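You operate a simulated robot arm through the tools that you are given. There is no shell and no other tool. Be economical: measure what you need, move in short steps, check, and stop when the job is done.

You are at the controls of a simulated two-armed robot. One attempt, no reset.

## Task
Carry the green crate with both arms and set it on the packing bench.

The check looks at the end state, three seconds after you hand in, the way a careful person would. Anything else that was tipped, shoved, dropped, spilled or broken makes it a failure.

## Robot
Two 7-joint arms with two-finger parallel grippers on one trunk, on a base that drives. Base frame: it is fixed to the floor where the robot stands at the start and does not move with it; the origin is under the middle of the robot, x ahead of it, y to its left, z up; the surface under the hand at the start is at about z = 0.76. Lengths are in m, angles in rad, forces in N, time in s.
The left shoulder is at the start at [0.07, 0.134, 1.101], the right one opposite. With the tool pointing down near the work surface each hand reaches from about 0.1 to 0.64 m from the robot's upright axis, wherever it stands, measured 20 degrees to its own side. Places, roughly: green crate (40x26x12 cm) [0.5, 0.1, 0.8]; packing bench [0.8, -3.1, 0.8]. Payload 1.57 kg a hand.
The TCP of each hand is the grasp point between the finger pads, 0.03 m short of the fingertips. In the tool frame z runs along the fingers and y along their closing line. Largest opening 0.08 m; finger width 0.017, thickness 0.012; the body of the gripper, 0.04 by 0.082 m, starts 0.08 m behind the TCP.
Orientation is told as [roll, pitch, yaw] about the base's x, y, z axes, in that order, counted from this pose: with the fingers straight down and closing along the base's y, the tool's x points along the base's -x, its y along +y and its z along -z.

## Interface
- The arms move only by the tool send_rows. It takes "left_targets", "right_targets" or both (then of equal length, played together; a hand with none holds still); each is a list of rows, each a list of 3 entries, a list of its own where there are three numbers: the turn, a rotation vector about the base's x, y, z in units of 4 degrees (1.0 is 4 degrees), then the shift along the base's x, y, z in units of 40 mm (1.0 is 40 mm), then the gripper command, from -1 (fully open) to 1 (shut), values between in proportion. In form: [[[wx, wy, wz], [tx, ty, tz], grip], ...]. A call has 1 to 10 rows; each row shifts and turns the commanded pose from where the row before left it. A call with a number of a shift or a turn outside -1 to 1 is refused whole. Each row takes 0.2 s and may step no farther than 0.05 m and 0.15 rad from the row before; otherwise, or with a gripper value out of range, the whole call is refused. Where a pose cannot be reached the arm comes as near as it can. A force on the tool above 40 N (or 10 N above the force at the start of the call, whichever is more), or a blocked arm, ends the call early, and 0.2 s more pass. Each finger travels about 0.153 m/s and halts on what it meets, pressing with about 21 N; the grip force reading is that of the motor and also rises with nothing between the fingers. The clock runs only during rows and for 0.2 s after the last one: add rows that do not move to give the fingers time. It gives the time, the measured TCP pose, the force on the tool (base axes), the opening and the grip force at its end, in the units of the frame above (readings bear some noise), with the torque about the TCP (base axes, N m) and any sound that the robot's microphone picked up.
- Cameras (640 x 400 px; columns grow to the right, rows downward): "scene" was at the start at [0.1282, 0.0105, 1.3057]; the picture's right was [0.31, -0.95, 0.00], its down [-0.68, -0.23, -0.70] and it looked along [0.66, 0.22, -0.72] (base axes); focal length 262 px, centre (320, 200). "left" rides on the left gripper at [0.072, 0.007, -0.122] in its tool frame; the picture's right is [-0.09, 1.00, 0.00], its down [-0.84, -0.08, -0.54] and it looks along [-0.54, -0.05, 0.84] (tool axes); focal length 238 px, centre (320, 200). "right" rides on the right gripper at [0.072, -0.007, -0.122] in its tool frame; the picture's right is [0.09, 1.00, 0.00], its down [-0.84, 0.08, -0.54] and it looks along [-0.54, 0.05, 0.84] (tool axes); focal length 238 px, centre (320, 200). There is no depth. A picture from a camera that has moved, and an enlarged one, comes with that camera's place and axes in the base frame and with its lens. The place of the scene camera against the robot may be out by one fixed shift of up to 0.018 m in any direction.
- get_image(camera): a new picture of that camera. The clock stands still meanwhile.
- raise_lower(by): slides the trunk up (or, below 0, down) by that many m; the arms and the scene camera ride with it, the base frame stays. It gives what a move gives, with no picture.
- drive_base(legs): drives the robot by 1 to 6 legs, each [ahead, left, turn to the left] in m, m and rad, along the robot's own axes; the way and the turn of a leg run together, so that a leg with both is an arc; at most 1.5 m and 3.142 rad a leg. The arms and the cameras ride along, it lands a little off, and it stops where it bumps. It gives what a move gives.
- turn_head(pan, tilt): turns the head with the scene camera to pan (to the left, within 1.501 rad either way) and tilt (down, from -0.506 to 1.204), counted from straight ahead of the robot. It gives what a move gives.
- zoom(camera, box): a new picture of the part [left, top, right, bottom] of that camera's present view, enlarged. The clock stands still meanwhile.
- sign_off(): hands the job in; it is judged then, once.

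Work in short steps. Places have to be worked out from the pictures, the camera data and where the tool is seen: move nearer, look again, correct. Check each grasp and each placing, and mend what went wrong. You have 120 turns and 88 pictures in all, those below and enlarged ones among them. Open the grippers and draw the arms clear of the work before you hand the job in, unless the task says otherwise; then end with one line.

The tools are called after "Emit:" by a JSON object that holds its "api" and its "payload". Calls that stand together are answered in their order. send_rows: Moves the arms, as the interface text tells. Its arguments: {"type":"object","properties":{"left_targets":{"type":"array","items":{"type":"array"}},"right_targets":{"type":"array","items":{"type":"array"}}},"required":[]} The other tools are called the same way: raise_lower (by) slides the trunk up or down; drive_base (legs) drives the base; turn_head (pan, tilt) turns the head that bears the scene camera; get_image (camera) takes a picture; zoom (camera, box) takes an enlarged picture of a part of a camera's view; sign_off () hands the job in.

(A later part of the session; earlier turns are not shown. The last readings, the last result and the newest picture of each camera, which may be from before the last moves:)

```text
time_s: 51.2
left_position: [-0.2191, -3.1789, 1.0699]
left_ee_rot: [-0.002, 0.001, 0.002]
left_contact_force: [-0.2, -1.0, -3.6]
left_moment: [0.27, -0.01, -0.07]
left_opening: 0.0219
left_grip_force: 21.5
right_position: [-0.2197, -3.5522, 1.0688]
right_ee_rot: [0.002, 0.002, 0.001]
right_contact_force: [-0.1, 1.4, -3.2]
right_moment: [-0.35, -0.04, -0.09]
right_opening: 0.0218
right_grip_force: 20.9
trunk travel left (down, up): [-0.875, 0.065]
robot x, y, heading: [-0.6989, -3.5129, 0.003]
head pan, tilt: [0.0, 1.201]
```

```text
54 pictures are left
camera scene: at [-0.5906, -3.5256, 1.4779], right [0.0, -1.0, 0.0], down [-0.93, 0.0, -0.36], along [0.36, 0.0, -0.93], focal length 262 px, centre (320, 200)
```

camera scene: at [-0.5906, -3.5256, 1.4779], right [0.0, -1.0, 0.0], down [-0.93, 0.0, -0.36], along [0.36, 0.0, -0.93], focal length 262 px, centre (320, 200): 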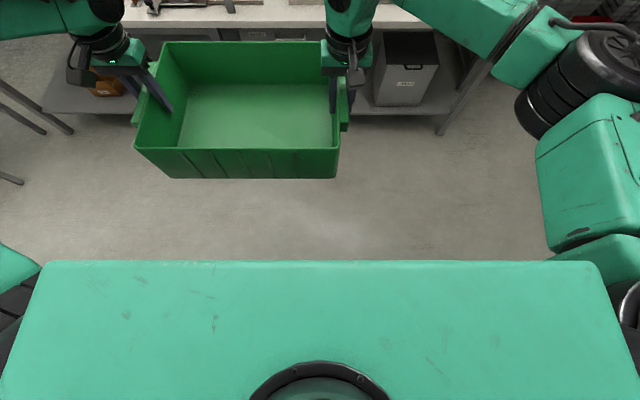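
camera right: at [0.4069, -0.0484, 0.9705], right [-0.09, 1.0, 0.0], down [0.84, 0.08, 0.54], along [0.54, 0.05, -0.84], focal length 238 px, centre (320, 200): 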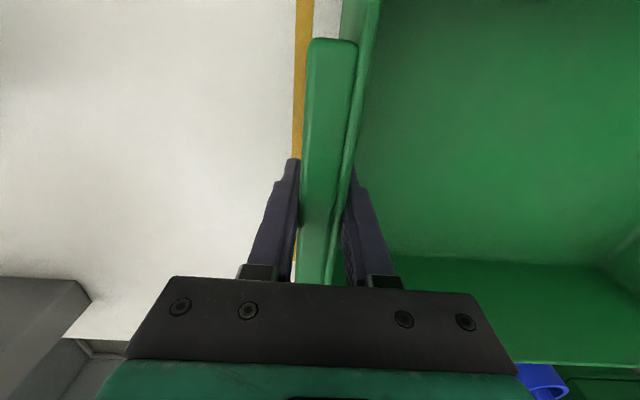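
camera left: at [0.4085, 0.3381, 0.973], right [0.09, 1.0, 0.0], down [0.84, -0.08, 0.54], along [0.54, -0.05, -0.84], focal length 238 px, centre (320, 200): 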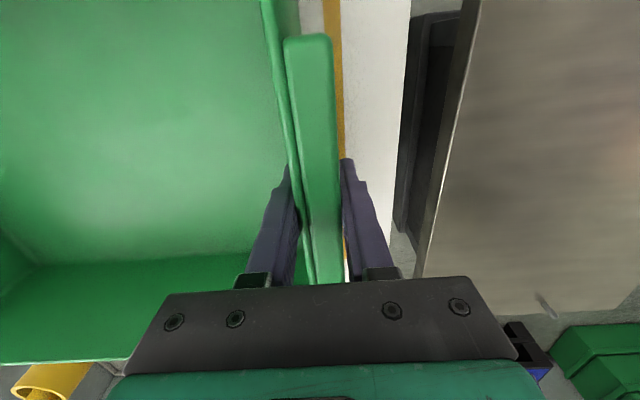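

Base front is within about 0.27 m of the axis, so I can come close to the bench. I'll raise the trunk a little more and advance 0.45 m (crate still short of the tall items) to measure the free strip.

Emit:
{"api": "raise_lower", "payload": {"by": 0.06}}

Emit:
{"api": "drive_base", "payload": {"legs": [[0.4, 0, 0]]}}

Emit:
{"api": "turn_head", "payload": {"pan": 0.25, "tilt": 0.6}}

Emit:
{"api": "get_image", "payload": {"camera": "scene"}}

Emit:
{"api": "turn_head", "payload": {"pan": -0.5, "tilt": 0.6}}

Emit:
{"api": "get_image", "payload": {"camera": "scene"}}

Emit:
{"api": "get_image", "payload": {"camera": "right"}}

```text
time_s: 52.2
left_position: [-0.219, -3.1794, 1.1299]
left_ee_rot: [-0.002, 0.002, 0.001]
left_contact_force: [-1.4, -1.6, -2.9]
left_moment: [0.27, -0.04, -0.05]
left_opening: 0.0222
left_grip_force: 20.9
right_position: [-0.2207, -3.5519, 1.1278]
right_ee_rot: [0.001, 0.001, 0.001]
right_contact_force: [-0.9, 2.1, -4.0]
right_moment: [-0.39, 0.03, -0.1]
right_opening: 0.0217
right_grip_force: 21.0
trunk travel left (down, up): [-0.935, 0.005]
robot x, y, heading: [-0.6959, -3.5138, 0.001]
head pan, tilt: [0.0, 1.201]
```

```text
time_s: 54.7
left_position: [0.1747, -3.1783, 1.1308]
left_ee_rot: [-0.002, 0.002, 0.004]
left_contact_force: [-1.0, -1.8, -3.9]
left_moment: [0.27, -0.03, -0.07]
left_opening: 0.0219
left_grip_force: 20.6
right_position: [0.175, -3.5485, 1.1301]
right_ee_rot: [0.0, -0.001, 0.006]
right_contact_force: [-0.5, 1.7, -3.9]
right_moment: [-0.42, 0.03, -0.11]
right_opening: 0.0217
right_grip_force: 21.4
trunk travel left (down, up): [-0.935, 0.005]
robot x, y, heading: [-0.3046, -3.5124, 0.004]
head pan, tilt: [0.0, 1.201]
```

```text
time_s: 55.7
left_position: [0.1778, -3.1782, 1.1298]
left_ee_rot: [-0.002, 0.001, 0.003]
left_contact_force: [-0.6, -1.5, -3.8]
left_moment: [0.28, -0.02, -0.08]
left_opening: 0.0219
left_grip_force: 21.0
right_position: [0.179, -3.5489, 1.1285]
right_ee_rot: [0.002, 0.003, 0.006]
right_contact_force: [-0.5, 2.6, -4.2]
right_moment: [-0.46, -0.01, -0.1]
right_opening: 0.0217
right_grip_force: 20.9
trunk travel left (down, up): [-0.935, 0.005]
robot x, y, heading: [-0.3033, -3.5105, -0.004]
head pan, tilt: [0.25, 0.6]
```

```text
53 pictures are left
camera scene: at [-0.1628, -3.5024, 1.5823], right [0.25, -0.97, 0.0], down [-0.55, -0.14, -0.82], along [0.8, 0.21, -0.57], focal length 262 px, centre (320, 200)
```

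scene: 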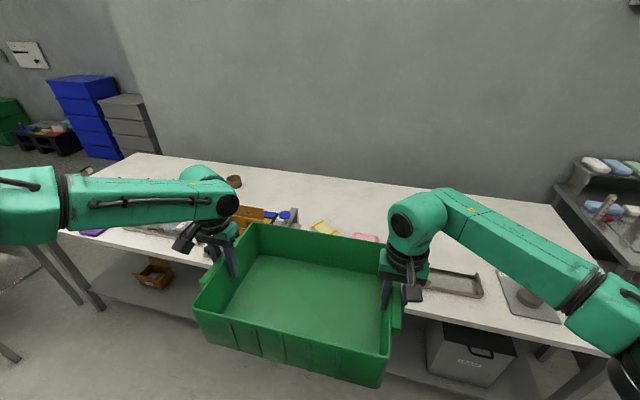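

```text
time_s: 56.8
left_position: [0.1768, -3.1778, 1.1295]
left_ee_rot: [-0.001, 0.001, 0.003]
left_contact_force: [-0.1, -1.5, -3.7]
left_moment: [0.29, 0.05, -0.07]
left_opening: 0.0218
left_grip_force: 21.1
right_position: [0.1774, -3.5494, 1.1297]
right_ee_rot: [0.002, 0.002, 0.006]
right_contact_force: [0.7, 1.8, -4.4]
right_moment: [-0.37, 0.0, -0.1]
right_opening: 0.0215
right_grip_force: 20.8
trunk travel left (down, up): [-0.935, 0.005]
robot x, y, heading: [-0.2993, -3.5089, 0.003]
head pan, tilt: [-0.499, 0.6]
```

```text
52 pictures are left
camera scene: at [-0.1711, -3.5664, 1.5825], right [-0.47, -0.88, 0.0], down [-0.5, 0.27, -0.82], along [0.73, -0.39, -0.57], focal length 262 px, centre (320, 200)
```

scene: 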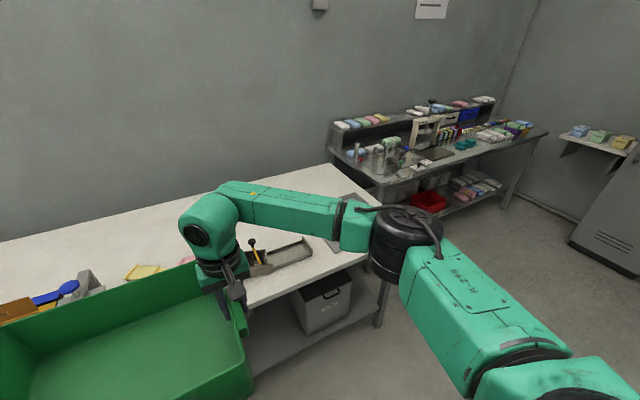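

```text
51 pictures are left
camera right: at [0.1057, -3.5572, 1.25], right [-0.1, 1.0, 0.0], down [0.84, 0.08, 0.54], along [0.54, 0.05, -0.84], focal length 238 px, centre (320, 200)
```

right: 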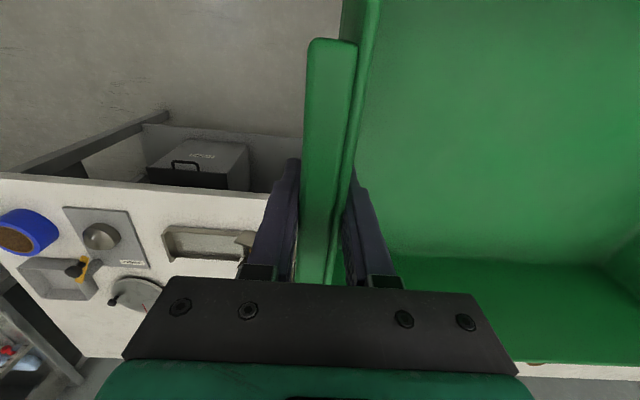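

The hand camera gives a good near-top view: bench top z≈0.76, x 0.42–1.28, and right of the case items only reach back to x≈0.67. I'll shift left 0.4 m so the right hand camera covers the case and yellow packet area.

Emit:
{"api": "drive_base", "payload": {"legs": [[0, 0.35, 0]]}}

Emit:
{"api": "get_image", "payload": {"camera": "right"}}

Emit:
{"api": "get_image", "payload": {"camera": "left"}}

Emit:
{"api": "get_image", "payload": {"camera": "scene"}}

```text
time_s: 59.1
left_position: [0.1765, -2.8279, 1.13]
left_ee_rot: [0.0, 0.002, 0.004]
left_contact_force: [-0.1, -1.5, -4.0]
left_moment: [0.36, 0.11, 0.05]
left_opening: 0.0219
left_grip_force: 20.9
right_position: [0.1752, -3.201, 1.128]
right_ee_rot: [0.003, 0.002, 0.005]
right_contact_force: [-0.6, 0.7, -4.7]
right_moment: [-0.32, -0.09, 0.01]
right_opening: 0.022
right_grip_force: 21.0
trunk travel left (down, up): [-0.935, 0.005]
robot x, y, heading: [-0.3061, -3.1578, 0.004]
head pan, tilt: [-0.499, 0.6]
```

```text
50 pictures are left
camera right: at [0.1042, -3.2088, 1.25], right [-0.1, 1.0, 0.0], down [0.84, 0.08, 0.54], along [0.54, 0.06, -0.84], focal length 238 px, centre (320, 200)
```

right: 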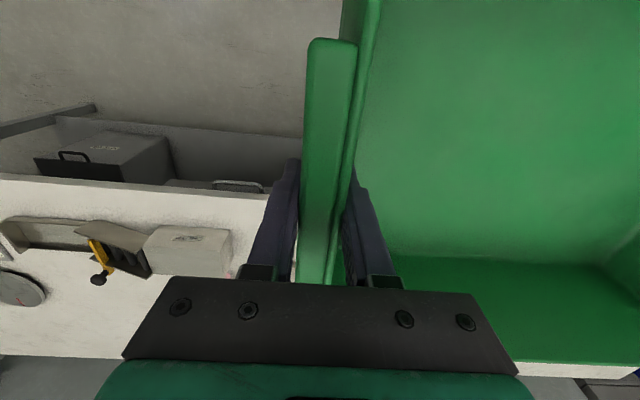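

```text
49 pictures are left
camera left: at [0.104, -2.8217, 1.2531], right [0.09, 1.0, 0.0], down [0.84, -0.07, 0.54], along [0.54, -0.05, -0.84], focal length 238 px, centre (320, 200)
```

left: 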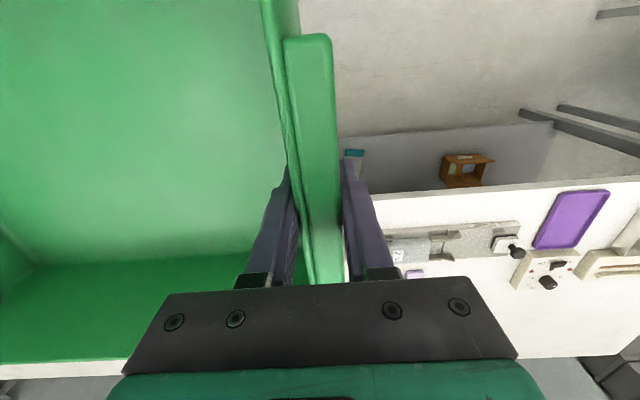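

```text
48 pictures are left
camera scene: at [-0.1727, -3.2189, 1.5824], right [-0.48, -0.88, 0.0], down [-0.5, 0.27, -0.82], along [0.73, -0.39, -0.57], focal length 262 px, centre (320, 200)
```

scene: 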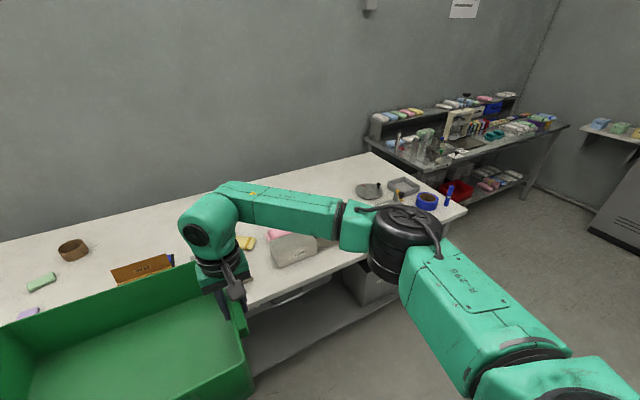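

Free spot found: y −3.57 to −3.97, behind the items (they end at x≈0.70), right of the pink item and left of the disc. First I'll centre the crate in front of the robot by shifting both hands 0.143 m right, so both arms reach equally.

Emit:
{"api": "send_rows", "payload": {"left_targets": [[[0, 0, 0], [0, -0.3, 0], 1], [[0, 0, 0], [0, -0.45, 0], 1], [[0, 0, 0], [0, -0.45, 0], 1], [[0, 0, 0], [0, -0.45, 0], 1], [[0, 0, 0], [0, -0.45, 0], 1], [[0, 0, 0], [0, -0.45, 0], 1], [[0, 0, 0], [0, -0.45, 0], 1], [[0, 0, 0], [0, -0.4, 0], 1], [[0, 0, 0], [0, -0.2, 0], 1], [[0, 0, 0], [0, 0, 0], 1]], "right_targets": [[[0, 0, 0], [0, -0.3, 0], 1], [[0, 0, 0], [0, -0.45, 0], 1], [[0, 0, 0], [0, -0.45, 0], 1], [[0, 0, 0], [0, -0.45, 0], 1], [[0, 0, 0], [0, -0.45, 0], 1], [[0, 0, 0], [0, -0.45, 0], 1], [[0, 0, 0], [0, -0.45, 0], 1], [[0, 0, 0], [0, -0.4, 0], 1], [[0, 0, 0], [0, -0.2, 0], 1], [[0, 0, 0], [0, 0, 0], 1]]}}

Emit:
{"api": "get_image", "payload": {"camera": "scene"}}

```text
time_s: 61.3
left_position: [0.1758, -2.9706, 1.128]
left_ee_rot: [-0.001, 0.003, 0.006]
left_contact_force: [-0.1, 3.6, -2.9]
left_moment: [-0.08, 0.15, -0.13]
left_opening: 0.022
left_grip_force: 20.5
right_position: [0.1762, -3.3415, 1.1289]
right_ee_rot: [0.002, 0.003, 0.006]
right_contact_force: [0.9, -4.5, -4.8]
right_moment: [-0.29, -0.16, -0.04]
right_opening: 0.0219
right_grip_force: 21.2
trunk travel left (down, up): [-0.935, 0.005]
robot x, y, heading: [-0.3043, -3.1629, 0.003]
head pan, tilt: [-0.499, 0.6]
```

```text
47 pictures are left
camera scene: at [-0.1726, -3.2151, 1.5825], right [-0.47, -0.88, 0.0], down [-0.5, 0.27, -0.82], along [0.73, -0.39, -0.57], focal length 262 px, centre (320, 200)
```

scene: 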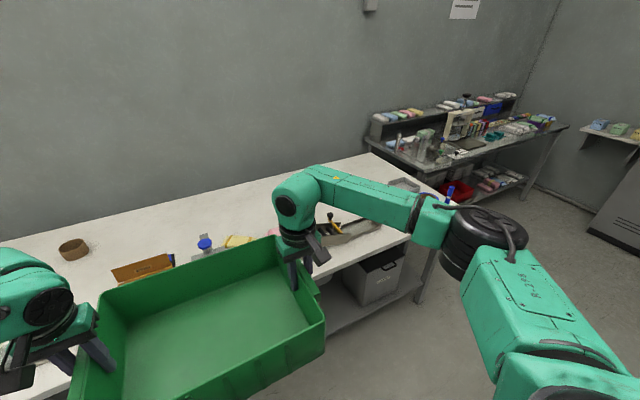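

The shift went fine. Now I'll drive right 0.61 m so the crate lines up with the free spot at y≈−3.77.

Emit:
{"api": "drive_base", "payload": {"legs": [[0, -0.61, 0]]}}

Emit:
{"api": "turn_head", "payload": {"pan": 0.6, "tilt": 0.6}}

Emit:
{"api": "get_image", "payload": {"camera": "scene"}}

Emit:
{"api": "get_image", "payload": {"camera": "right"}}

Emit:
{"api": "get_image", "payload": {"camera": "left"}}

```text
time_s: 64.7
left_position: [0.1792, -3.5785, 1.1285]
left_ee_rot: [-0.003, 0.002, 0.003]
left_contact_force: [0.0, 10.2, -2.7]
left_moment: [-0.01, -0.1, -0.17]
left_opening: 0.0218
left_grip_force: 21.1
right_position: [0.1788, -3.9509, 1.128]
right_ee_rot: [0.002, 0.005, 0.003]
right_contact_force: [1.1, -9.4, -4.5]
right_moment: [-0.24, 0.12, -0.2]
right_opening: 0.022
right_grip_force: 21.2
trunk travel left (down, up): [-0.935, 0.005]
robot x, y, heading: [-0.3004, -3.7698, 0.002]
head pan, tilt: [-0.499, 0.6]
```

```text
time_s: 66.0
left_position: [0.1778, -3.5799, 1.1298]
left_ee_rot: [-0.001, 0.002, 0.004]
left_contact_force: [-0.3, -0.5, -2.3]
left_moment: [0.06, -0.01, -0.14]
left_opening: 0.0221
left_grip_force: 21.0
right_position: [0.1785, -3.9524, 1.1291]
right_ee_rot: [0.002, 0.002, 0.004]
right_contact_force: [1.2, 0.2, -4.3]
right_moment: [-0.36, 0.02, -0.15]
right_opening: 0.022
right_grip_force: 21.2
trunk travel left (down, up): [-0.935, 0.005]
robot x, y, heading: [-0.3025, -3.7684, 0.003]
head pan, tilt: [0.6, 0.6]
```

```text
46 pictures are left
camera scene: at [-0.1755, -3.7328, 1.5824], right [0.57, -0.82, 0.0], down [-0.47, -0.32, -0.82], along [0.68, 0.47, -0.57], focal length 262 px, centre (320, 200)
```

scene: 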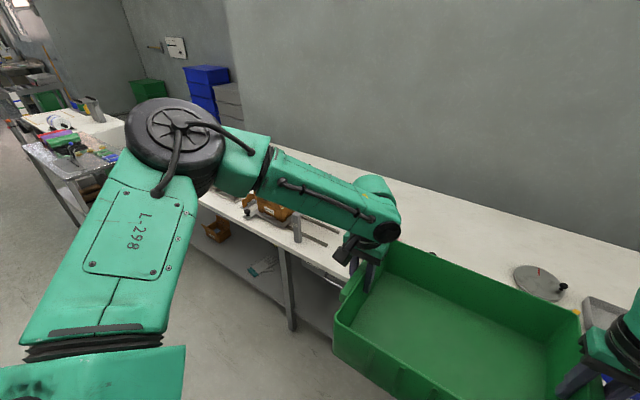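

```text
45 pictures are left
camera right: at [0.1063, -3.9595, 1.2498], right [-0.1, 1.0, 0.0], down [0.84, 0.08, 0.54], along [0.54, 0.05, -0.84], focal length 238 px, centre (320, 200)
```

right: 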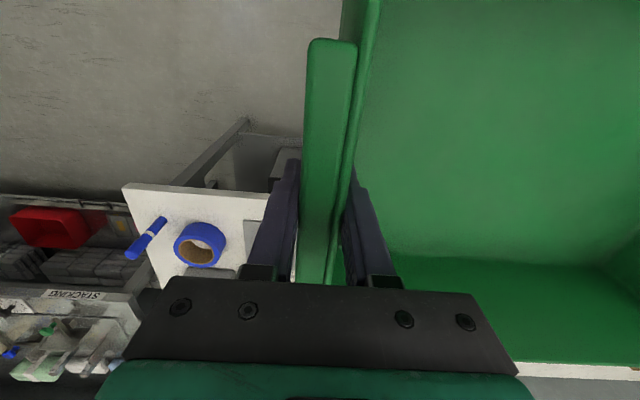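

```text
44 pictures are left
camera left: at [0.1069, -3.5726, 1.2519], right [0.09, 1.0, 0.0], down [0.84, -0.07, 0.54], along [0.54, -0.05, -0.84], focal length 238 px, centre (320, 200)
```

left: 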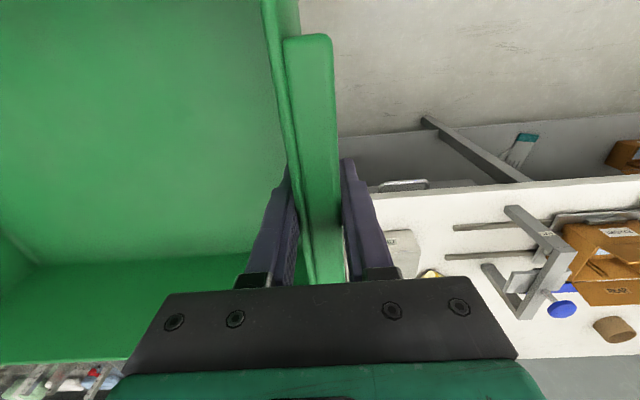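

The disc's left edge is at y≈−3.965, so I want the crate centred near y=−3.755. I'll advance 0.3 m with a 1 cm left correction; the crate bottom is at 1.04, well above everything here.

Emit:
{"api": "drive_base", "payload": {"legs": [[0.33, 0.012, 0]]}}

Emit:
{"api": "turn_head", "payload": {"pan": 0.0, "tilt": 1.2}}

Emit:
{"api": "get_image", "payload": {"camera": "scene"}}

Emit:
{"api": "get_image", "payload": {"camera": "left"}}

Emit:
{"api": "get_image", "payload": {"camera": "right"}}

```text
time_s: 68.2
left_position: [0.5091, -3.5713, 1.1298]
left_ee_rot: [-0.001, 0.0, -0.001]
left_contact_force: [-1.4, 0.2, -3.3]
left_moment: [0.07, 0.01, -0.06]
left_opening: 0.0217
left_grip_force: 20.5
right_position: [0.5078, -3.9424, 1.1303]
right_ee_rot: [0.002, -0.002, -0.003]
right_contact_force: [-0.2, 0.2, -4.5]
right_moment: [-0.31, -0.04, -0.04]
right_opening: 0.0218
right_grip_force: 20.7
trunk travel left (down, up): [-0.935, 0.005]
robot x, y, heading: [0.0304, -3.7543, 0.002]
head pan, tilt: [0.6, 0.6]
```

```text
time_s: 69.2
left_position: [0.5124, -3.5695, 1.1295]
left_ee_rot: [-0.002, 0.002, -0.003]
left_contact_force: [-0.8, 0.1, -3.4]
left_moment: [0.09, -0.03, -0.12]
left_opening: 0.0219
left_grip_force: 20.4
right_position: [0.5097, -3.9424, 1.1281]
right_ee_rot: [0.0, 0.003, 0.0]
right_contact_force: [0.0, 0.0, -4.2]
right_moment: [-0.34, 0.05, -0.13]
right_opening: 0.0221
right_grip_force: 20.7
trunk travel left (down, up): [-0.935, 0.005]
robot x, y, heading: [0.0275, -3.7549, 0.0]
head pan, tilt: [0.0, 1.201]
```

```text
43 pictures are left
camera scene: at [0.1404, -3.7712, 1.5379], right [0.0, -1.0, 0.0], down [-0.93, 0.0, -0.36], along [0.36, 0.0, -0.93], focal length 262 px, centre (320, 200)
```

scene: 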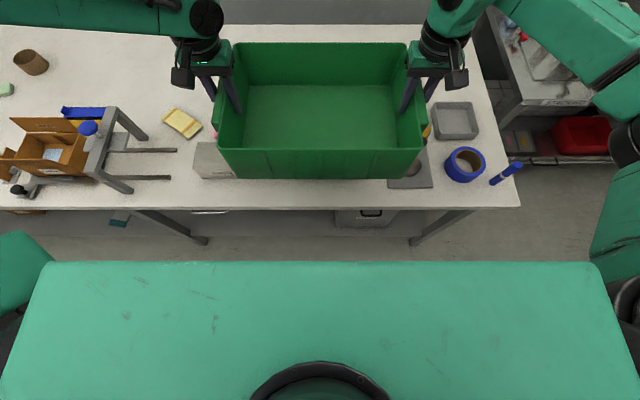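

```text
42 pictures are left
camera left: at [0.4403, -3.5625, 1.2518], right [0.09, 1.0, 0.0], down [0.84, -0.08, 0.54], along [0.54, -0.05, -0.84], focal length 238 px, centre (320, 200)
```

left: 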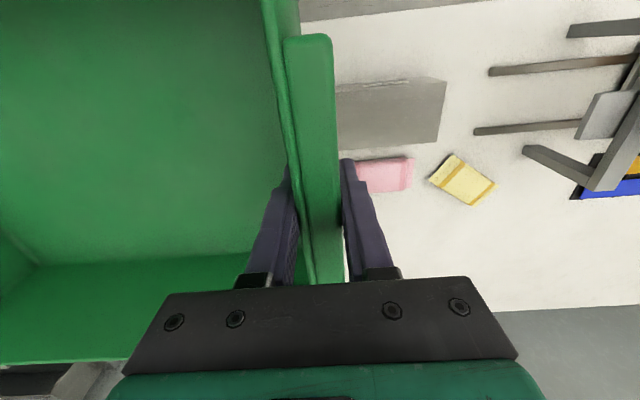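

```text
41 pictures are left
camera right: at [0.438, -3.9494, 1.2496], right [-0.09, 1.0, 0.0], down [0.84, 0.08, 0.54], along [0.54, 0.05, -0.84], focal length 238 px, centre (320, 200)
```

right: 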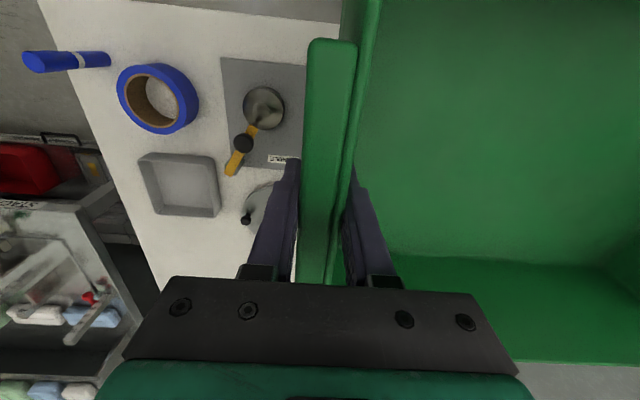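

I have clear views: everything near the target ends by x≈0.67 (knob at 0.62), pink's right end is y≈−3.53, the disc starts at y≈−3.97. So the crate centre should go to about x=0.83, y=−3.757. I'll test how far the arms extend, 12 cm first.

Emit:
{"api": "send_rows", "payload": {"left_targets": [[[0, 0, 0], [0.3, 0, 0], 1], [[0, 0, 0], [0.5, 0, 0], 1], [[0, 0, 0], [0.5, 0, 0], 1], [[0, 0, 0], [0.5, 0, 0], 1], [[0, 0, 0], [0.5, 0, 0], 1], [[0, 0, 0], [0.4, 0, 0], 1], [[0, 0, 0], [0.2, 0, 0], 1], [[0, 0, 0], [0, 0, 0], 1]], "right_targets": [[[0, 0, 0], [0.3, 0, 0], 1], [[0, 0, 0], [0.5, 0, 0], 1], [[0, 0, 0], [0.5, 0, 0], 1], [[0, 0, 0], [0.5, 0, 0], 1], [[0, 0, 0], [0.5, 0, 0], 1], [[0, 0, 0], [0.4, 0, 0], 1], [[0, 0, 0], [0.2, 0, 0], 1], [[0, 0, 0], [0, 0, 0], 1]]}}

Emit:
{"api": "get_image", "payload": {"camera": "scene"}}

```text
time_s: 70.5
left_position: [0.5735, -3.5612, 1.1395]
left_ee_rot: [-0.013, 0.001, -0.009]
left_contact_force: [2.1, -1.4, -7.3]
left_moment: [0.72, -0.03, 0.51]
left_opening: 0.0244
left_grip_force: 21.4
left hand out of reach, approached as far as the arm can: row 4, 5, 6
right_position: [0.6049, -3.9304, 1.1305]
right_ee_rot: [0.018, 0.002, 0.017]
right_contact_force: [-3.3, 0.9, -0.9]
right_moment: [0.4, 0.13, 0.49]
right_opening: 0.0229
right_grip_force: 21.0
trunk travel left (down, up): [-0.935, 0.005]
robot x, y, heading: [0.0339, -3.7569, -0.003]
head pan, tilt: [0.0, 1.201]
stopped in row 6 (left hand): the force on the tool passed its limit at 44 N (the readings are from after the stop); the commanded pose is now the measured one
```

```text
40 pictures are left
camera scene: at [0.1414, -3.7701, 1.5377], right [0.0, -1.0, 0.0], down [-0.93, 0.0, -0.36], along [0.36, 0.0, -0.93], focal length 262 px, centre (320, 200)
```

scene: 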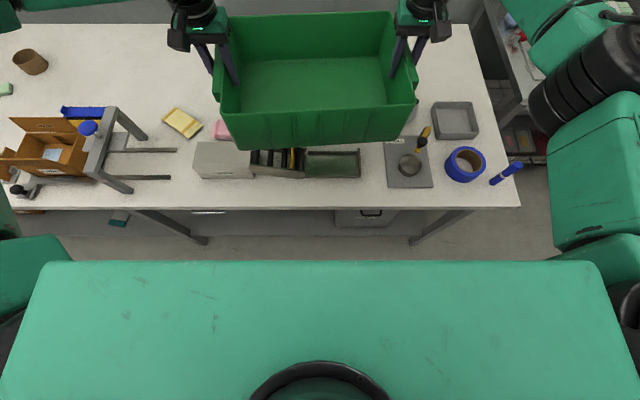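

The left arm ran out of reach at 0.54 m ahead and the crate yawed slightly (right hand 3 cm further forward). It's still held. I'll pull back and realign both hands.

Emit:
{"api": "send_rows", "payload": {"left_targets": [[[0.05, 0, 0.03], [-0.12, 0.005, -0.05], 1], [[0.05, 0, 0.03], [-0.12, 0.005, -0.06], 1], [[0.05, 0, 0.03], [-0.13, 0.005, -0.06], 1], [[0.04, 0, 0.04], [-0.13, 0.005, -0.05], 1], [[0, 0, 0], [0, 0, 0], 1]], "right_targets": [[[-0.06, 0, -0.06], [-0.32, -0.01, 0], 1], [[-0.06, 0, -0.06], [-0.32, -0.01, 0], 1], [[-0.07, 0, -0.06], [-0.32, -0.01, 0], 1], [[-0.07, 0, -0.06], [-0.325, -0.02, 0], 1], [[0, 0, 0], [0, 0, 0], 1]]}}

Emit:
{"api": "get_image", "payload": {"camera": "scene"}}

Emit:
{"api": "get_image", "payload": {"camera": "left"}}

Emit:
{"api": "get_image", "payload": {"camera": "right"}}

```text
time_s: 71.7
left_position: [0.5525, -3.5605, 1.133]
left_ee_rot: [-0.002, -0.003, -0.001]
left_contact_force: [0.0, -11.1, -2.1]
left_moment: [0.11, 0.15, 0.06]
left_opening: 0.022
left_grip_force: 20.6
right_position: [0.553, -3.9325, 1.1313]
right_ee_rot: [0.002, 0.0, -0.002]
right_contact_force: [-0.2, 11.5, -6.4]
right_moment: [-0.65, -0.18, 0.0]
right_opening: 0.0223
right_grip_force: 21.2
trunk travel left (down, up): [-0.935, 0.005]
robot x, y, heading: [0.0286, -3.7611, -0.001]
head pan, tilt: [0.0, 1.201]
```

```text
39 pictures are left
camera scene: at [0.1398, -3.7712, 1.5378], right [0.0, -1.0, 0.0], down [-0.93, 0.0, -0.36], along [0.36, 0.0, -0.93], focal length 262 px, centre (320, 200)
```

scene: 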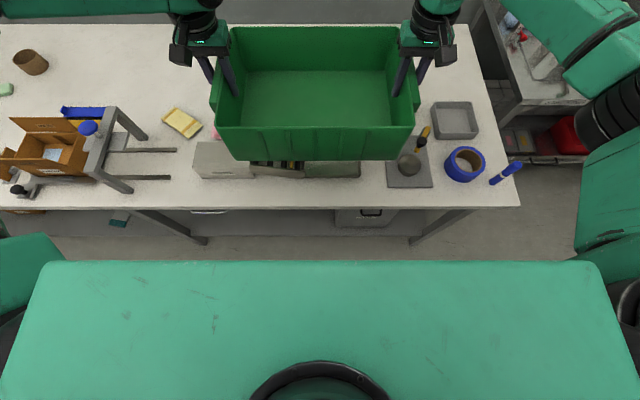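

```text
38 pictures are left
camera left: at [0.4805, -3.5534, 1.2549], right [0.09, 1.0, 0.0], down [0.84, -0.08, 0.54], along [0.54, -0.05, -0.84], focal length 238 px, centre (320, 200)
```

left: 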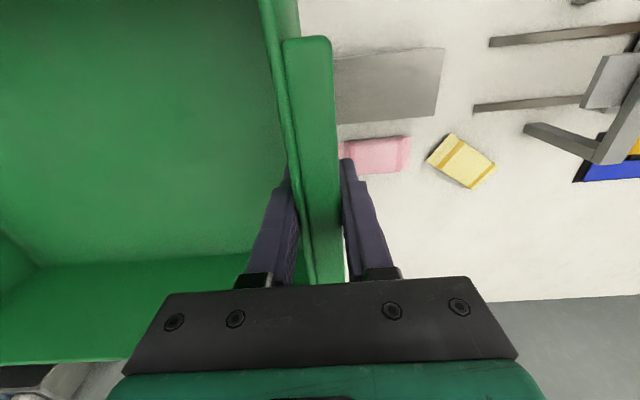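

```text
37 pictures are left
camera right: at [0.4799, -3.9404, 1.2524], right [-0.09, 1.0, 0.0], down [0.84, 0.08, 0.54], along [0.54, 0.05, -0.84], focal length 238 px, centre (320, 200)
```

right: 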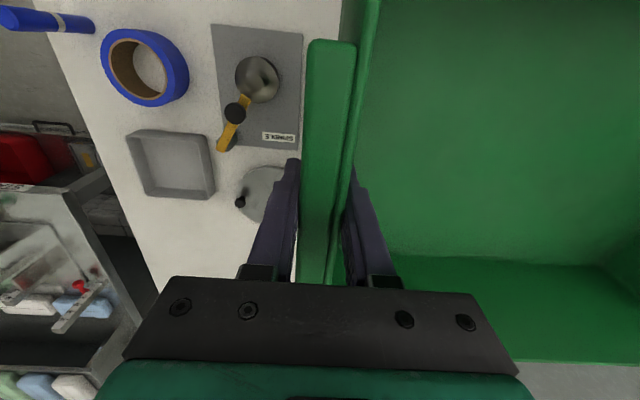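

The crate is realigned with the grip unchanged. Reach should improve with the hands lower relative to the shoulders, so I'll keep the trunk high. First I'll ease the 11 N stretch and drive the base 0.1 m closer.

Emit:
{"api": "send_rows", "payload": {"left_targets": [[[0, 0, 0], [-0.1, -0.015, 0], 1], [[0, 0, 0], [-0.1, -0.015, 0], 1], [[0, 0, 0], [0, 0, 0], 1]], "right_targets": [[[0, 0, 0], [-0.1, 0.015, 0.02], 1], [[0, 0, 0], [-0.1, 0.015, 0.02], 1], [[0, 0, 0], [0, 0, 0], 1]]}}

Emit:
{"api": "drive_base", "payload": {"legs": [[0.09, 0, 0]]}}

Emit:
{"api": "get_image", "payload": {"camera": "scene"}}

```text
time_s: 72.5
left_position: [0.5457, -3.561, 1.1315]
left_ee_rot: [0.0, -0.003, 0.0]
left_contact_force: [1.1, -0.8, 1.1]
left_moment: [-1.23, 0.09, 0.09]
left_opening: 0.0222
left_grip_force: 20.7
right_position: [0.5437, -3.9335, 1.1319]
right_ee_rot: [-0.001, 0.003, -0.003]
right_contact_force: [-0.6, 1.9, -8.7]
right_moment: [-0.56, -0.04, 0.32]
right_opening: 0.0218
right_grip_force: 21.1
trunk travel left (down, up): [-0.935, 0.005]
robot x, y, heading: [0.0295, -3.754, -0.002]
head pan, tilt: [0.0, 1.201]
```

```text
time_s: 73.6
left_position: [0.6263, -3.5609, 1.1361]
left_ee_rot: [0.001, -0.01, 0.001]
left_contact_force: [-0.1, 4.4, 1.7]
left_moment: [-1.2, -0.64, 0.26]
left_opening: 0.022
left_grip_force: 20.9
right_position: [0.6269, -3.9329, 1.1367]
right_ee_rot: [0.0, -0.008, -0.002]
right_contact_force: [-3.0, -4.2, -8.2]
right_moment: [-0.5, 0.51, 0.21]
right_opening: 0.0221
right_grip_force: 20.7
trunk travel left (down, up): [-0.935, 0.005]
robot x, y, heading: [0.1192, -3.7536, 0.001]
head pan, tilt: [0.0, 1.201]
```

```text
36 pictures are left
camera scene: at [0.219, -3.7714, 1.5387], right [0.0, -1.0, 0.0], down [-0.93, 0.0, -0.37], along [0.37, 0.0, -0.93], focal length 262 px, centre (320, 200)
```

scene: 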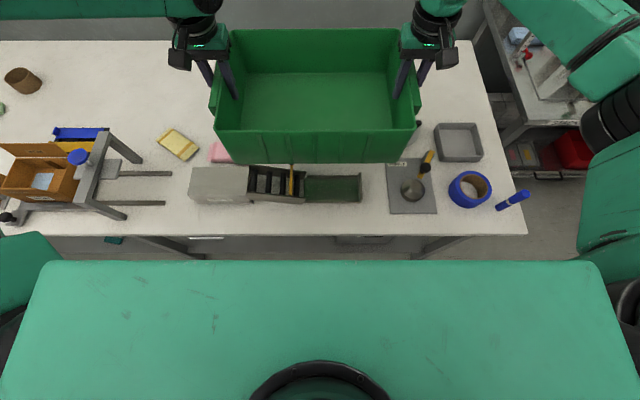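

Hands show a slight −0.01 pitch and 5 mm rise, which may be settling or a base contact. I'll wait a moment and read again.

Emit:
{"api": "send_rows", "payload": {"left_targets": [[[0, 0, 0], [0, 0, 0], 1], [[0, 0, 0], [0, 0, 0], 1]], "right_targets": [[[0, 0, 0], [0, 0, 0], 1], [[0, 0, 0], [0, 0, 0], 1]]}}

Emit:
{"api": "get_image", "payload": {"camera": "scene"}}

```text
time_s: 74.2
left_position: [0.63, -3.5621, 1.1338]
left_ee_rot: [0.001, -0.006, 0.0]
left_contact_force: [0.3, 1.9, 1.2]
left_moment: [-1.19, 0.51, 0.04]
left_opening: 0.0224
left_grip_force: 21.2
right_position: [0.6305, -3.9323, 1.134]
right_ee_rot: [-0.003, -0.001, -0.003]
right_contact_force: [-2.3, -1.6, -7.1]
right_moment: [-0.39, -0.54, 0.33]
right_opening: 0.0218
right_grip_force: 20.8
trunk travel left (down, up): [-0.935, 0.005]
robot x, y, heading: [0.1195, -3.7599, -0.001]
head pan, tilt: [0.0, 1.201]
```

```text
35 pictures are left
camera scene: at [0.2245, -3.7714, 1.5383], right [0.0, -1.0, 0.0], down [-0.93, 0.0, -0.36], along [0.36, 0.0, -0.93], focal length 262 px, centre (320, 200)
```

scene: 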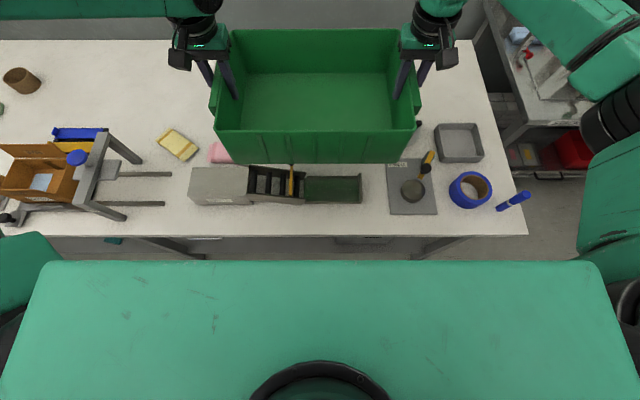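

It was only sway, and it has settled. Nearest constraints: tray back x≈0.62, knob ≈0.62 (top z≈0.88), so the crate centre needs x≥0.79. I'll edge 2 cm closer, then lower both hands to TCP z≈1.02 (crate bottom 0.93, above the knob).

Emit:
{"api": "drive_base", "payload": {"legs": [[0.02, 0, 0]]}}

Emit:
{"api": "send_rows", "payload": {"left_targets": [[[0, 0, 0], [0, 0, -0.2], 1], [[0, 0, 0], [0, 0, -0.43], 1], [[0, 0, 0], [0, 0, -0.45], 1], [[0, 0, 0], [0, 0, -0.45], 1], [[0, 0, 0], [0, 0, -0.45], 1], [[0, 0, 0], [0, 0, -0.45], 1], [[0, 0, 0], [0, 0, -0.3], 1], [[0, 0, 0], [0, 0, -0.1], 1], [[0, 0, 0], [0, 0, 0], 1]], "right_targets": [[[0, 0, 0], [0, 0, -0.2], 1], [[0, 0, 0], [0, 0, -0.45], 1], [[0, 0, 0], [0, 0, -0.45], 1], [[0, 0, 0], [0, 0, -0.45], 1], [[0, 0, 0], [0, 0, -0.45], 1], [[0, 0, 0], [0, 0, -0.45], 1], [[0, 0, 0], [0, 0, -0.3], 1], [[0, 0, 0], [0, 0, -0.1], 1], [[0, 0, 0], [0, 0, 0], 1]]}}

Emit:
{"api": "get_image", "payload": {"camera": "scene"}}

```text
time_s: 75.0
left_position: [0.6496, -3.5617, 1.1343]
left_ee_rot: [0.003, -0.007, 0.001]
left_contact_force: [-0.7, 1.6, 2.0]
left_moment: [-1.28, -0.06, 0.05]
left_opening: 0.0219
left_grip_force: 20.5
right_position: [0.6493, -3.9328, 1.1355]
right_ee_rot: [0.0, -0.003, -0.003]
right_contact_force: [-1.5, -1.1, -8.0]
right_moment: [-0.48, 0.02, 0.16]
right_opening: 0.0219
right_grip_force: 20.6
trunk travel left (down, up): [-0.935, 0.005]
robot x, y, heading: [0.143, -3.7572, 0.001]
head pan, tilt: [0.0, 1.201]
```

```text
time_s: 76.5
left_position: [0.6318, -3.5549, 1.0425]
left_ee_rot: [-0.007, -0.002, 0.0]
left_contact_force: [2.3, -0.1, -9.1]
left_moment: [0.75, -0.25, 0.34]
left_opening: 0.0236
left_grip_force: 21.1
left hand out of reach, approached as far as the arm can: row 4, 5, 6, 7
right_position: [0.6547, -3.9257, 1.0299]
right_ee_rot: [0.018, 0.002, 0.007]
right_contact_force: [-2.9, -0.2, 1.6]
right_moment: [1.25, 0.32, 0.45]
right_opening: 0.0231
right_grip_force: 20.7
trunk travel left (down, up): [-0.935, 0.005]
robot x, y, heading: [0.1419, -3.7564, -0.001]
head pan, tilt: [0.0, 1.201]
stopped in row 7 (left hand): the force on the tool passed its limit at 43 N (the readings are from after the stop); the commanded pose is now the measured one
```

```text
34 pictures are left
camera scene: at [0.2503, -3.7713, 1.5378], right [0.0, -1.0, 0.0], down [-0.93, 0.0, -0.36], along [0.36, 0.0, -0.93], focal length 262 px, centre (320, 200)
```

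scene: 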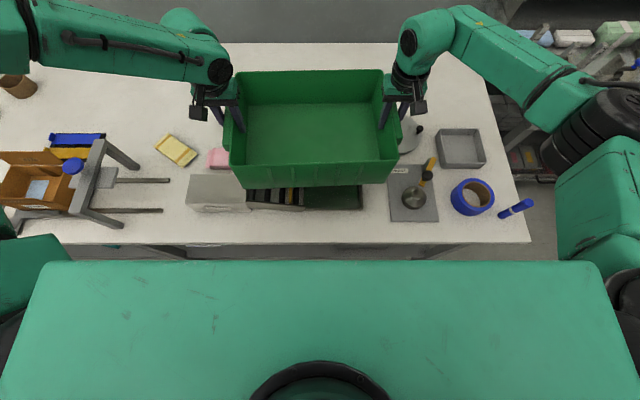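

Reach actually shrinks when lowering, so with straight-down hands this arm can't place it at the free spot. I'll retreat and realign, then set the crate down in the open to regrasp with forward-pitched hands.

Emit:
{"api": "send_rows", "payload": {"left_targets": [[[0.02, 0, 0], [-0.16, 0.005, 0.29], 1], [[0.02, 0, 0], [-0.16, 0.005, 0.29], 1], [[0.02, 0, 0], [-0.16, 0.005, 0.29], 1], [[0.02, 0, 0], [-0.16, 0, 0.29], 1], [[0.02, 0, 0], [-0.16, 0, 0.29], 1], [[0, 0, 0], [0, 0, 0], 1]], "right_targets": [[[-0.05, 0, -0.02], [-0.275, -0.003, 0.342], 1], [[-0.05, 0, -0.02], [-0.275, -0.003, 0.342], 1], [[-0.05, 0, -0.02], [-0.275, -0.003, 0.342], 1], [[-0.05, 0, -0.02], [-0.275, 0, 0.342], 1], [[-0.06, 0, -0.02], [-0.275, 0, 0.342], 1], [[0, 0, 0], [0, 0, 0], 1]]}}

Emit:
{"api": "drive_base", "payload": {"legs": [[-0.8, 0, 0]]}}

Emit:
{"api": "get_image", "payload": {"camera": "scene"}}

```text
time_s: 78.0
left_position: [0.6009, -3.5539, 1.102]
left_ee_rot: [-0.001, -0.006, -0.005]
left_contact_force: [0.3, -0.8, -8.6]
left_moment: [0.5, 0.42, 0.1]
left_opening: 0.0219
left_grip_force: 20.9
right_position: [0.5997, -3.9258, 1.0991]
right_ee_rot: [-0.002, -0.002, -0.004]
right_contact_force: [-0.7, 2.0, 0.8]
right_moment: [1.2, -0.37, -0.07]
right_opening: 0.0219
right_grip_force: 21.5
trunk travel left (down, up): [-0.935, 0.005]
robot x, y, heading: [0.1393, -3.7559, -0.003]
head pan, tilt: [0.0, 1.201]
```

```text
time_s: 82.3
left_position: [-0.204, -3.5531, 1.1006]
left_ee_rot: [0.0, -0.004, -0.007]
left_contact_force: [-0.1, 6.2, -8.1]
left_moment: [0.36, -0.18, 0.12]
left_opening: 0.0221
left_grip_force: 21.2
right_position: [-0.2071, -3.925, 1.0974]
right_ee_rot: [-0.002, 0.001, -0.004]
right_contact_force: [-0.1, -4.9, 0.2]
right_moment: [1.26, 0.13, 0.04]
right_opening: 0.022
right_grip_force: 21.0
trunk travel left (down, up): [-0.935, 0.005]
robot x, y, heading: [-0.6687, -3.7574, -0.007]
head pan, tilt: [0.0, 1.201]
```

```text
33 pictures are left
camera scene: at [-0.5555, -3.769, 1.5377], right [0.0, -1.0, 0.0], down [-0.93, 0.0, -0.36], along [0.36, 0.0, -0.93], focal length 262 px, centre (320, 200)
```

scene: 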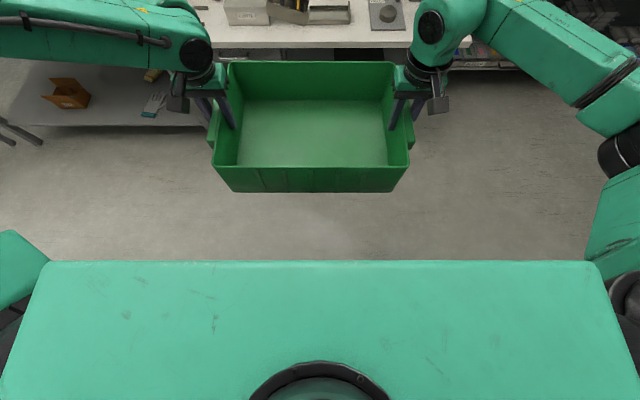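

I've backed off 0.8 m and the crate is still level. I'll lower the trunk to put the crate near the open floor here, then check.

Emit:
{"api": "raise_lower", "payload": {"by": -0.9}}

Emit:
{"api": "get_image", "payload": {"camera": "scene"}}

```text
refused: -0.9 is not a number from -0.4 to 0.4
```

```text
32 pictures are left
camera scene: at [-0.5555, -3.769, 1.5377], right [0.0, -1.0, 0.0], down [-0.93, 0.0, -0.36], along [0.36, 0.0, -0.93], focal length 262 px, centre (320, 200)
```

scene: 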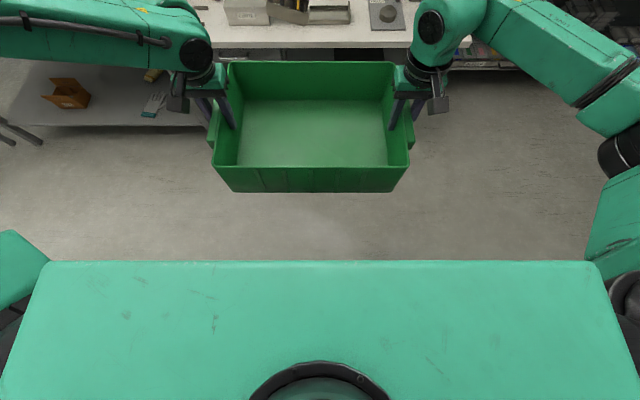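

Trunk steps are limited to 0.4 m, so I'll lower in steps.

Emit:
{"api": "raise_lower", "payload": {"by": -0.4}}

Emit:
{"api": "raise_lower", "payload": {"by": -0.4}}

Emit:
{"api": "raise_lower", "payload": {"by": -0.1}}

Emit:
{"api": "get_image", "payload": {"camera": "scene"}}

```text
time_s: 86.1
left_position: [-0.2058, -3.5524, 0.7019]
left_ee_rot: [-0.001, -0.004, -0.007]
left_contact_force: [0.1, 0.6, -8.4]
left_moment: [0.46, 0.15, 0.1]
left_opening: 0.0218
left_grip_force: 20.7
right_position: [-0.209, -3.9252, 0.6987]
right_ee_rot: [-0.001, -0.001, -0.006]
right_contact_force: [-0.5, -0.7, 0.2]
right_moment: [1.31, -0.17, -0.01]
right_opening: 0.0221
right_grip_force: 21.1
trunk travel left (down, up): [-0.535, 0.405]
robot x, y, heading: [-0.6712, -3.7531, -0.009]
head pan, tilt: [0.0, 1.201]
```

```text
time_s: 89.9
left_position: [-0.2067, -3.5526, 0.3023]
left_ee_rot: [0.0, -0.004, -0.007]
left_contact_force: [0.4, 1.1, -8.0]
left_moment: [0.45, -0.06, 0.16]
left_opening: 0.0222
left_grip_force: 21.1
right_position: [-0.2089, -3.9256, 0.2976]
right_ee_rot: [-0.003, -0.001, -0.005]
right_contact_force: [0.3, -0.7, 0.9]
right_moment: [1.21, 0.01, 0.0]
right_opening: 0.0222
right_grip_force: 20.9
trunk travel left (down, up): [-0.135, 0.805]
robot x, y, heading: [-0.6681, -3.7543, -0.005]
head pan, tilt: [0.0, 1.201]
```

```text
time_s: 91.3
left_position: [-0.2073, -3.5526, 0.2012]
left_ee_rot: [0.0, -0.005, -0.007]
left_contact_force: [0.2, 0.2, -7.9]
left_moment: [0.39, 0.02, 0.16]
left_opening: 0.0222
left_grip_force: 21.0
right_position: [-0.2092, -3.9245, 0.1979]
right_ee_rot: [-0.003, 0.002, -0.006]
right_contact_force: [-0.5, -1.2, 0.5]
right_moment: [1.24, -0.03, 0.01]
right_opening: 0.0223
right_grip_force: 21.3
trunk travel left (down, up): [-0.035, 0.905]
robot x, y, heading: [-0.6669, -3.7513, -0.004]
head pan, tilt: [0.0, 1.201]
```

```text
31 pictures are left
camera scene: at [-0.5583, -3.769, 0.6379], right [0.0, -1.0, 0.0], down [-0.93, 0.0, -0.36], along [0.36, 0.0, -0.93], focal length 262 px, centre (320, 200)
```

scene: 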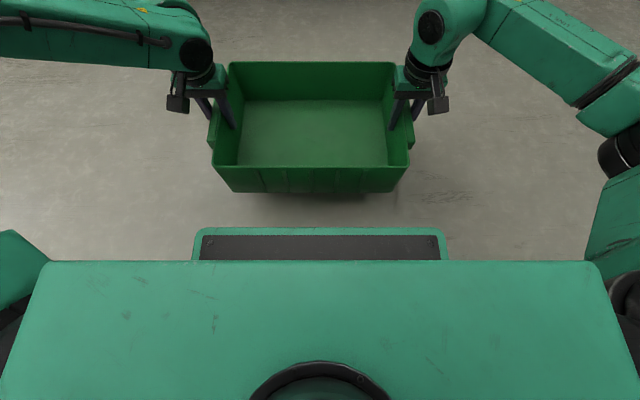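

The base front is visible now at about 0.23 m ahead of the axis. I'll lower the hands the last ~10 cm until the crate rests on the floor.

Emit:
{"api": "send_rows", "payload": {"left_targets": [[[0, 0, 0], [0, 0, -0.4], 1], [[0, 0, 0], [0, 0, -0.45], 1], [[0, 0, 0], [0, 0, -0.45], 1], [[0, 0, 0], [0, 0, -0.45], 1], [[0, 0, 0], [0, 0, -0.45], 1], [[0, 0, 0], [0, 0, -0.3], 1], [[0, 0, 0], [0, 0, 0], 1]], "right_targets": [[[0, 0, 0], [0, 0, -0.4], 1], [[0, 0, 0], [0, 0, -0.45], 1], [[0, 0, 0], [0, 0, -0.45], 1], [[0, 0, 0], [0, 0, -0.45], 1], [[0, 0, 0], [0, 0, -0.45], 1], [[0, 0, 0], [0, 0, -0.25], 1], [[0, 0, 0], [0, 0, 0], 1]]}}

```text
time_s: 92.9
left_position: [-0.2103, -3.5521, 0.1062]
left_ee_rot: [-0.005, -0.007, -0.008]
left_contact_force: [1.6, -12.6, -9.8]
left_moment: [0.76, 0.2, 0.39]
left_opening: 0.0223
left_grip_force: 20.7
left hand out of reach, approached as far as the arm can: row 6
right_position: [-0.2094, -3.9242, 0.0998]
right_ee_rot: [0.003, 0.003, -0.004]
right_contact_force: [-1.0, 11.7, 2.5]
right_moment: [1.38, -0.18, 0.15]
right_opening: 0.0224
right_grip_force: 21.8
trunk travel left (down, up): [-0.035, 0.905]
robot x, y, heading: [-0.6665, -3.7555, -0.006]
head pan, tilt: [0.0, 1.201]
```

The left arm is at its reach limit again. That fits a reach sphere of about 0.51 m centred at shoulder height, so reach is best with the shoulders level with the hands. I'll finish setting down with the trunk, about 1 cm.

Emit:
{"api": "raise_lower", "payload": {"by": -0.01}}

Emit:
{"api": "get_image", "payload": {"camera": "scene"}}

```text
time_s: 93.4
left_position: [-0.2097, -3.5523, 0.0977]
left_ee_rot: [-0.003, -0.007, -0.008]
left_contact_force: [0.5, -19.3, -9.7]
left_moment: [0.93, 0.01, 0.19]
left_opening: 0.0224
left_grip_force: 20.7
right_position: [-0.21, -3.9227, 0.0908]
right_ee_rot: [0.0, 0.0, -0.003]
right_contact_force: [0.1, 18.9, 2.7]
right_moment: [1.25, -0.01, 0.18]
right_opening: 0.0219
right_grip_force: 21.0
trunk travel left (down, up): [-0.025, 0.915]
robot x, y, heading: [-0.6678, -3.753, -0.009]
head pan, tilt: [0.0, 1.201]
```

```text
30 pictures are left
camera scene: at [-0.5583, -3.769, 0.6278], right [0.0, -1.0, 0.0], down [-0.93, 0.0, -0.36], along [0.36, 0.0, -0.93], focal length 262 px, centre (320, 200)
```

scene: 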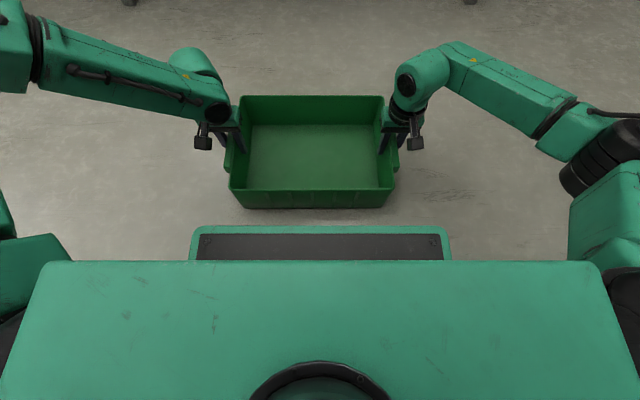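

Almost down. I'll go another 5 mm and then open both grippers partly.

Emit:
{"api": "raise_lower", "payload": {"by": -0.005}}

Emit:
{"api": "send_rows", "payload": {"left_targets": [[[0, 0, 0], [0, 0, 0], 0.2], [[0, 0, 0], [0, 0, 0], -1], [[0, 0, 0], [0, 0, 0], -1]], "right_targets": [[[0, 0, 0], [0, 0, 0], 0.2], [[0, 0, 0], [0, 0, 0], -1], [[0, 0, 0], [0, 0, 0], -1]]}}

Emit:
{"api": "raise_lower", "payload": {"by": 0.3}}

Emit:
{"api": "get_image", "payload": {"camera": "scene"}}

```text
time_s: 94.0
left_position: [-0.2103, -3.5504, 0.0934]
left_ee_rot: [-0.004, -0.01, -0.007]
left_contact_force: [0.8, -18.9, -3.4]
left_moment: [0.61, 0.59, 0.33]
left_opening: 0.0219
left_grip_force: 21.1
right_position: [-0.2089, -3.922, 0.0885]
right_ee_rot: [0.004, -0.005, -0.004]
right_contact_force: [-3.3, 25.1, 20.7]
right_moment: [0.02, -0.08, 0.4]
right_opening: 0.022
right_grip_force: 21.1
trunk travel left (down, up): [-0.02, 0.92]
robot x, y, heading: [-0.6646, -3.754, -0.002]
head pan, tilt: [0.0, 1.201]
```

```text
time_s: 94.8
left_position: [-0.2114, -3.5496, 0.0915]
left_ee_rot: [-0.002, -0.008, -0.009]
left_contact_force: [0.1, -0.4, 0.6]
left_moment: [-0.01, 0.03, 0.03]
left_opening: 0.08
left_grip_force: 0.1
right_position: [-0.2095, -3.9254, 0.0851]
right_ee_rot: [-0.003, 0.0, -0.005]
right_contact_force: [-0.4, -0.1, 0.2]
right_moment: [0.03, 0.01, 0.05]
right_opening: 0.0802
right_grip_force: 0.0
trunk travel left (down, up): [-0.02, 0.92]
robot x, y, heading: [-0.6697, -3.7555, -0.009]
head pan, tilt: [0.0, 1.201]
```

```text
time_s: 97.8
left_position: [-0.2101, -3.5502, 0.3915]
left_ee_rot: [-0.002, -0.006, -0.008]
left_contact_force: [-0.4, 0.2, 0.0]
left_moment: [0.0, 0.0, 0.0]
left_opening: 0.0799
left_grip_force: 0.1
right_position: [-0.2089, -3.9245, 0.3847]
right_ee_rot: [-0.001, -0.001, -0.005]
right_contact_force: [0.1, 0.4, -0.6]
right_moment: [0.0, -0.02, 0.0]
right_opening: 0.0799
right_grip_force: 0.1
trunk travel left (down, up): [-0.32, 0.62]
robot x, y, heading: [-0.6639, -3.7523, -0.005]
head pan, tilt: [0.0, 1.201]
```

```text
29 pictures are left
camera scene: at [-0.5586, -3.7691, 0.9229], right [0.0, -1.0, 0.0], down [-0.93, 0.0, -0.36], along [0.36, 0.0, -0.93], focal length 262 px, centre (320, 200)
```

scene: 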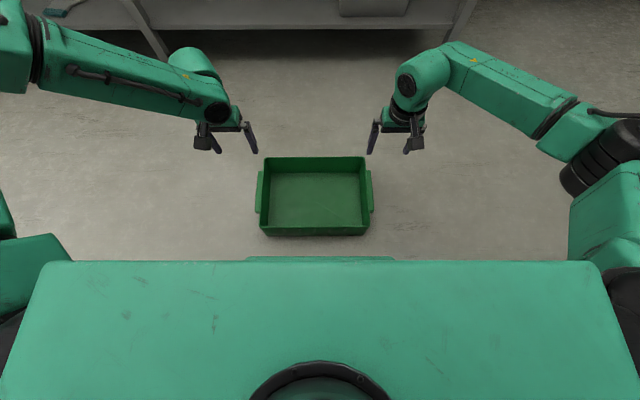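

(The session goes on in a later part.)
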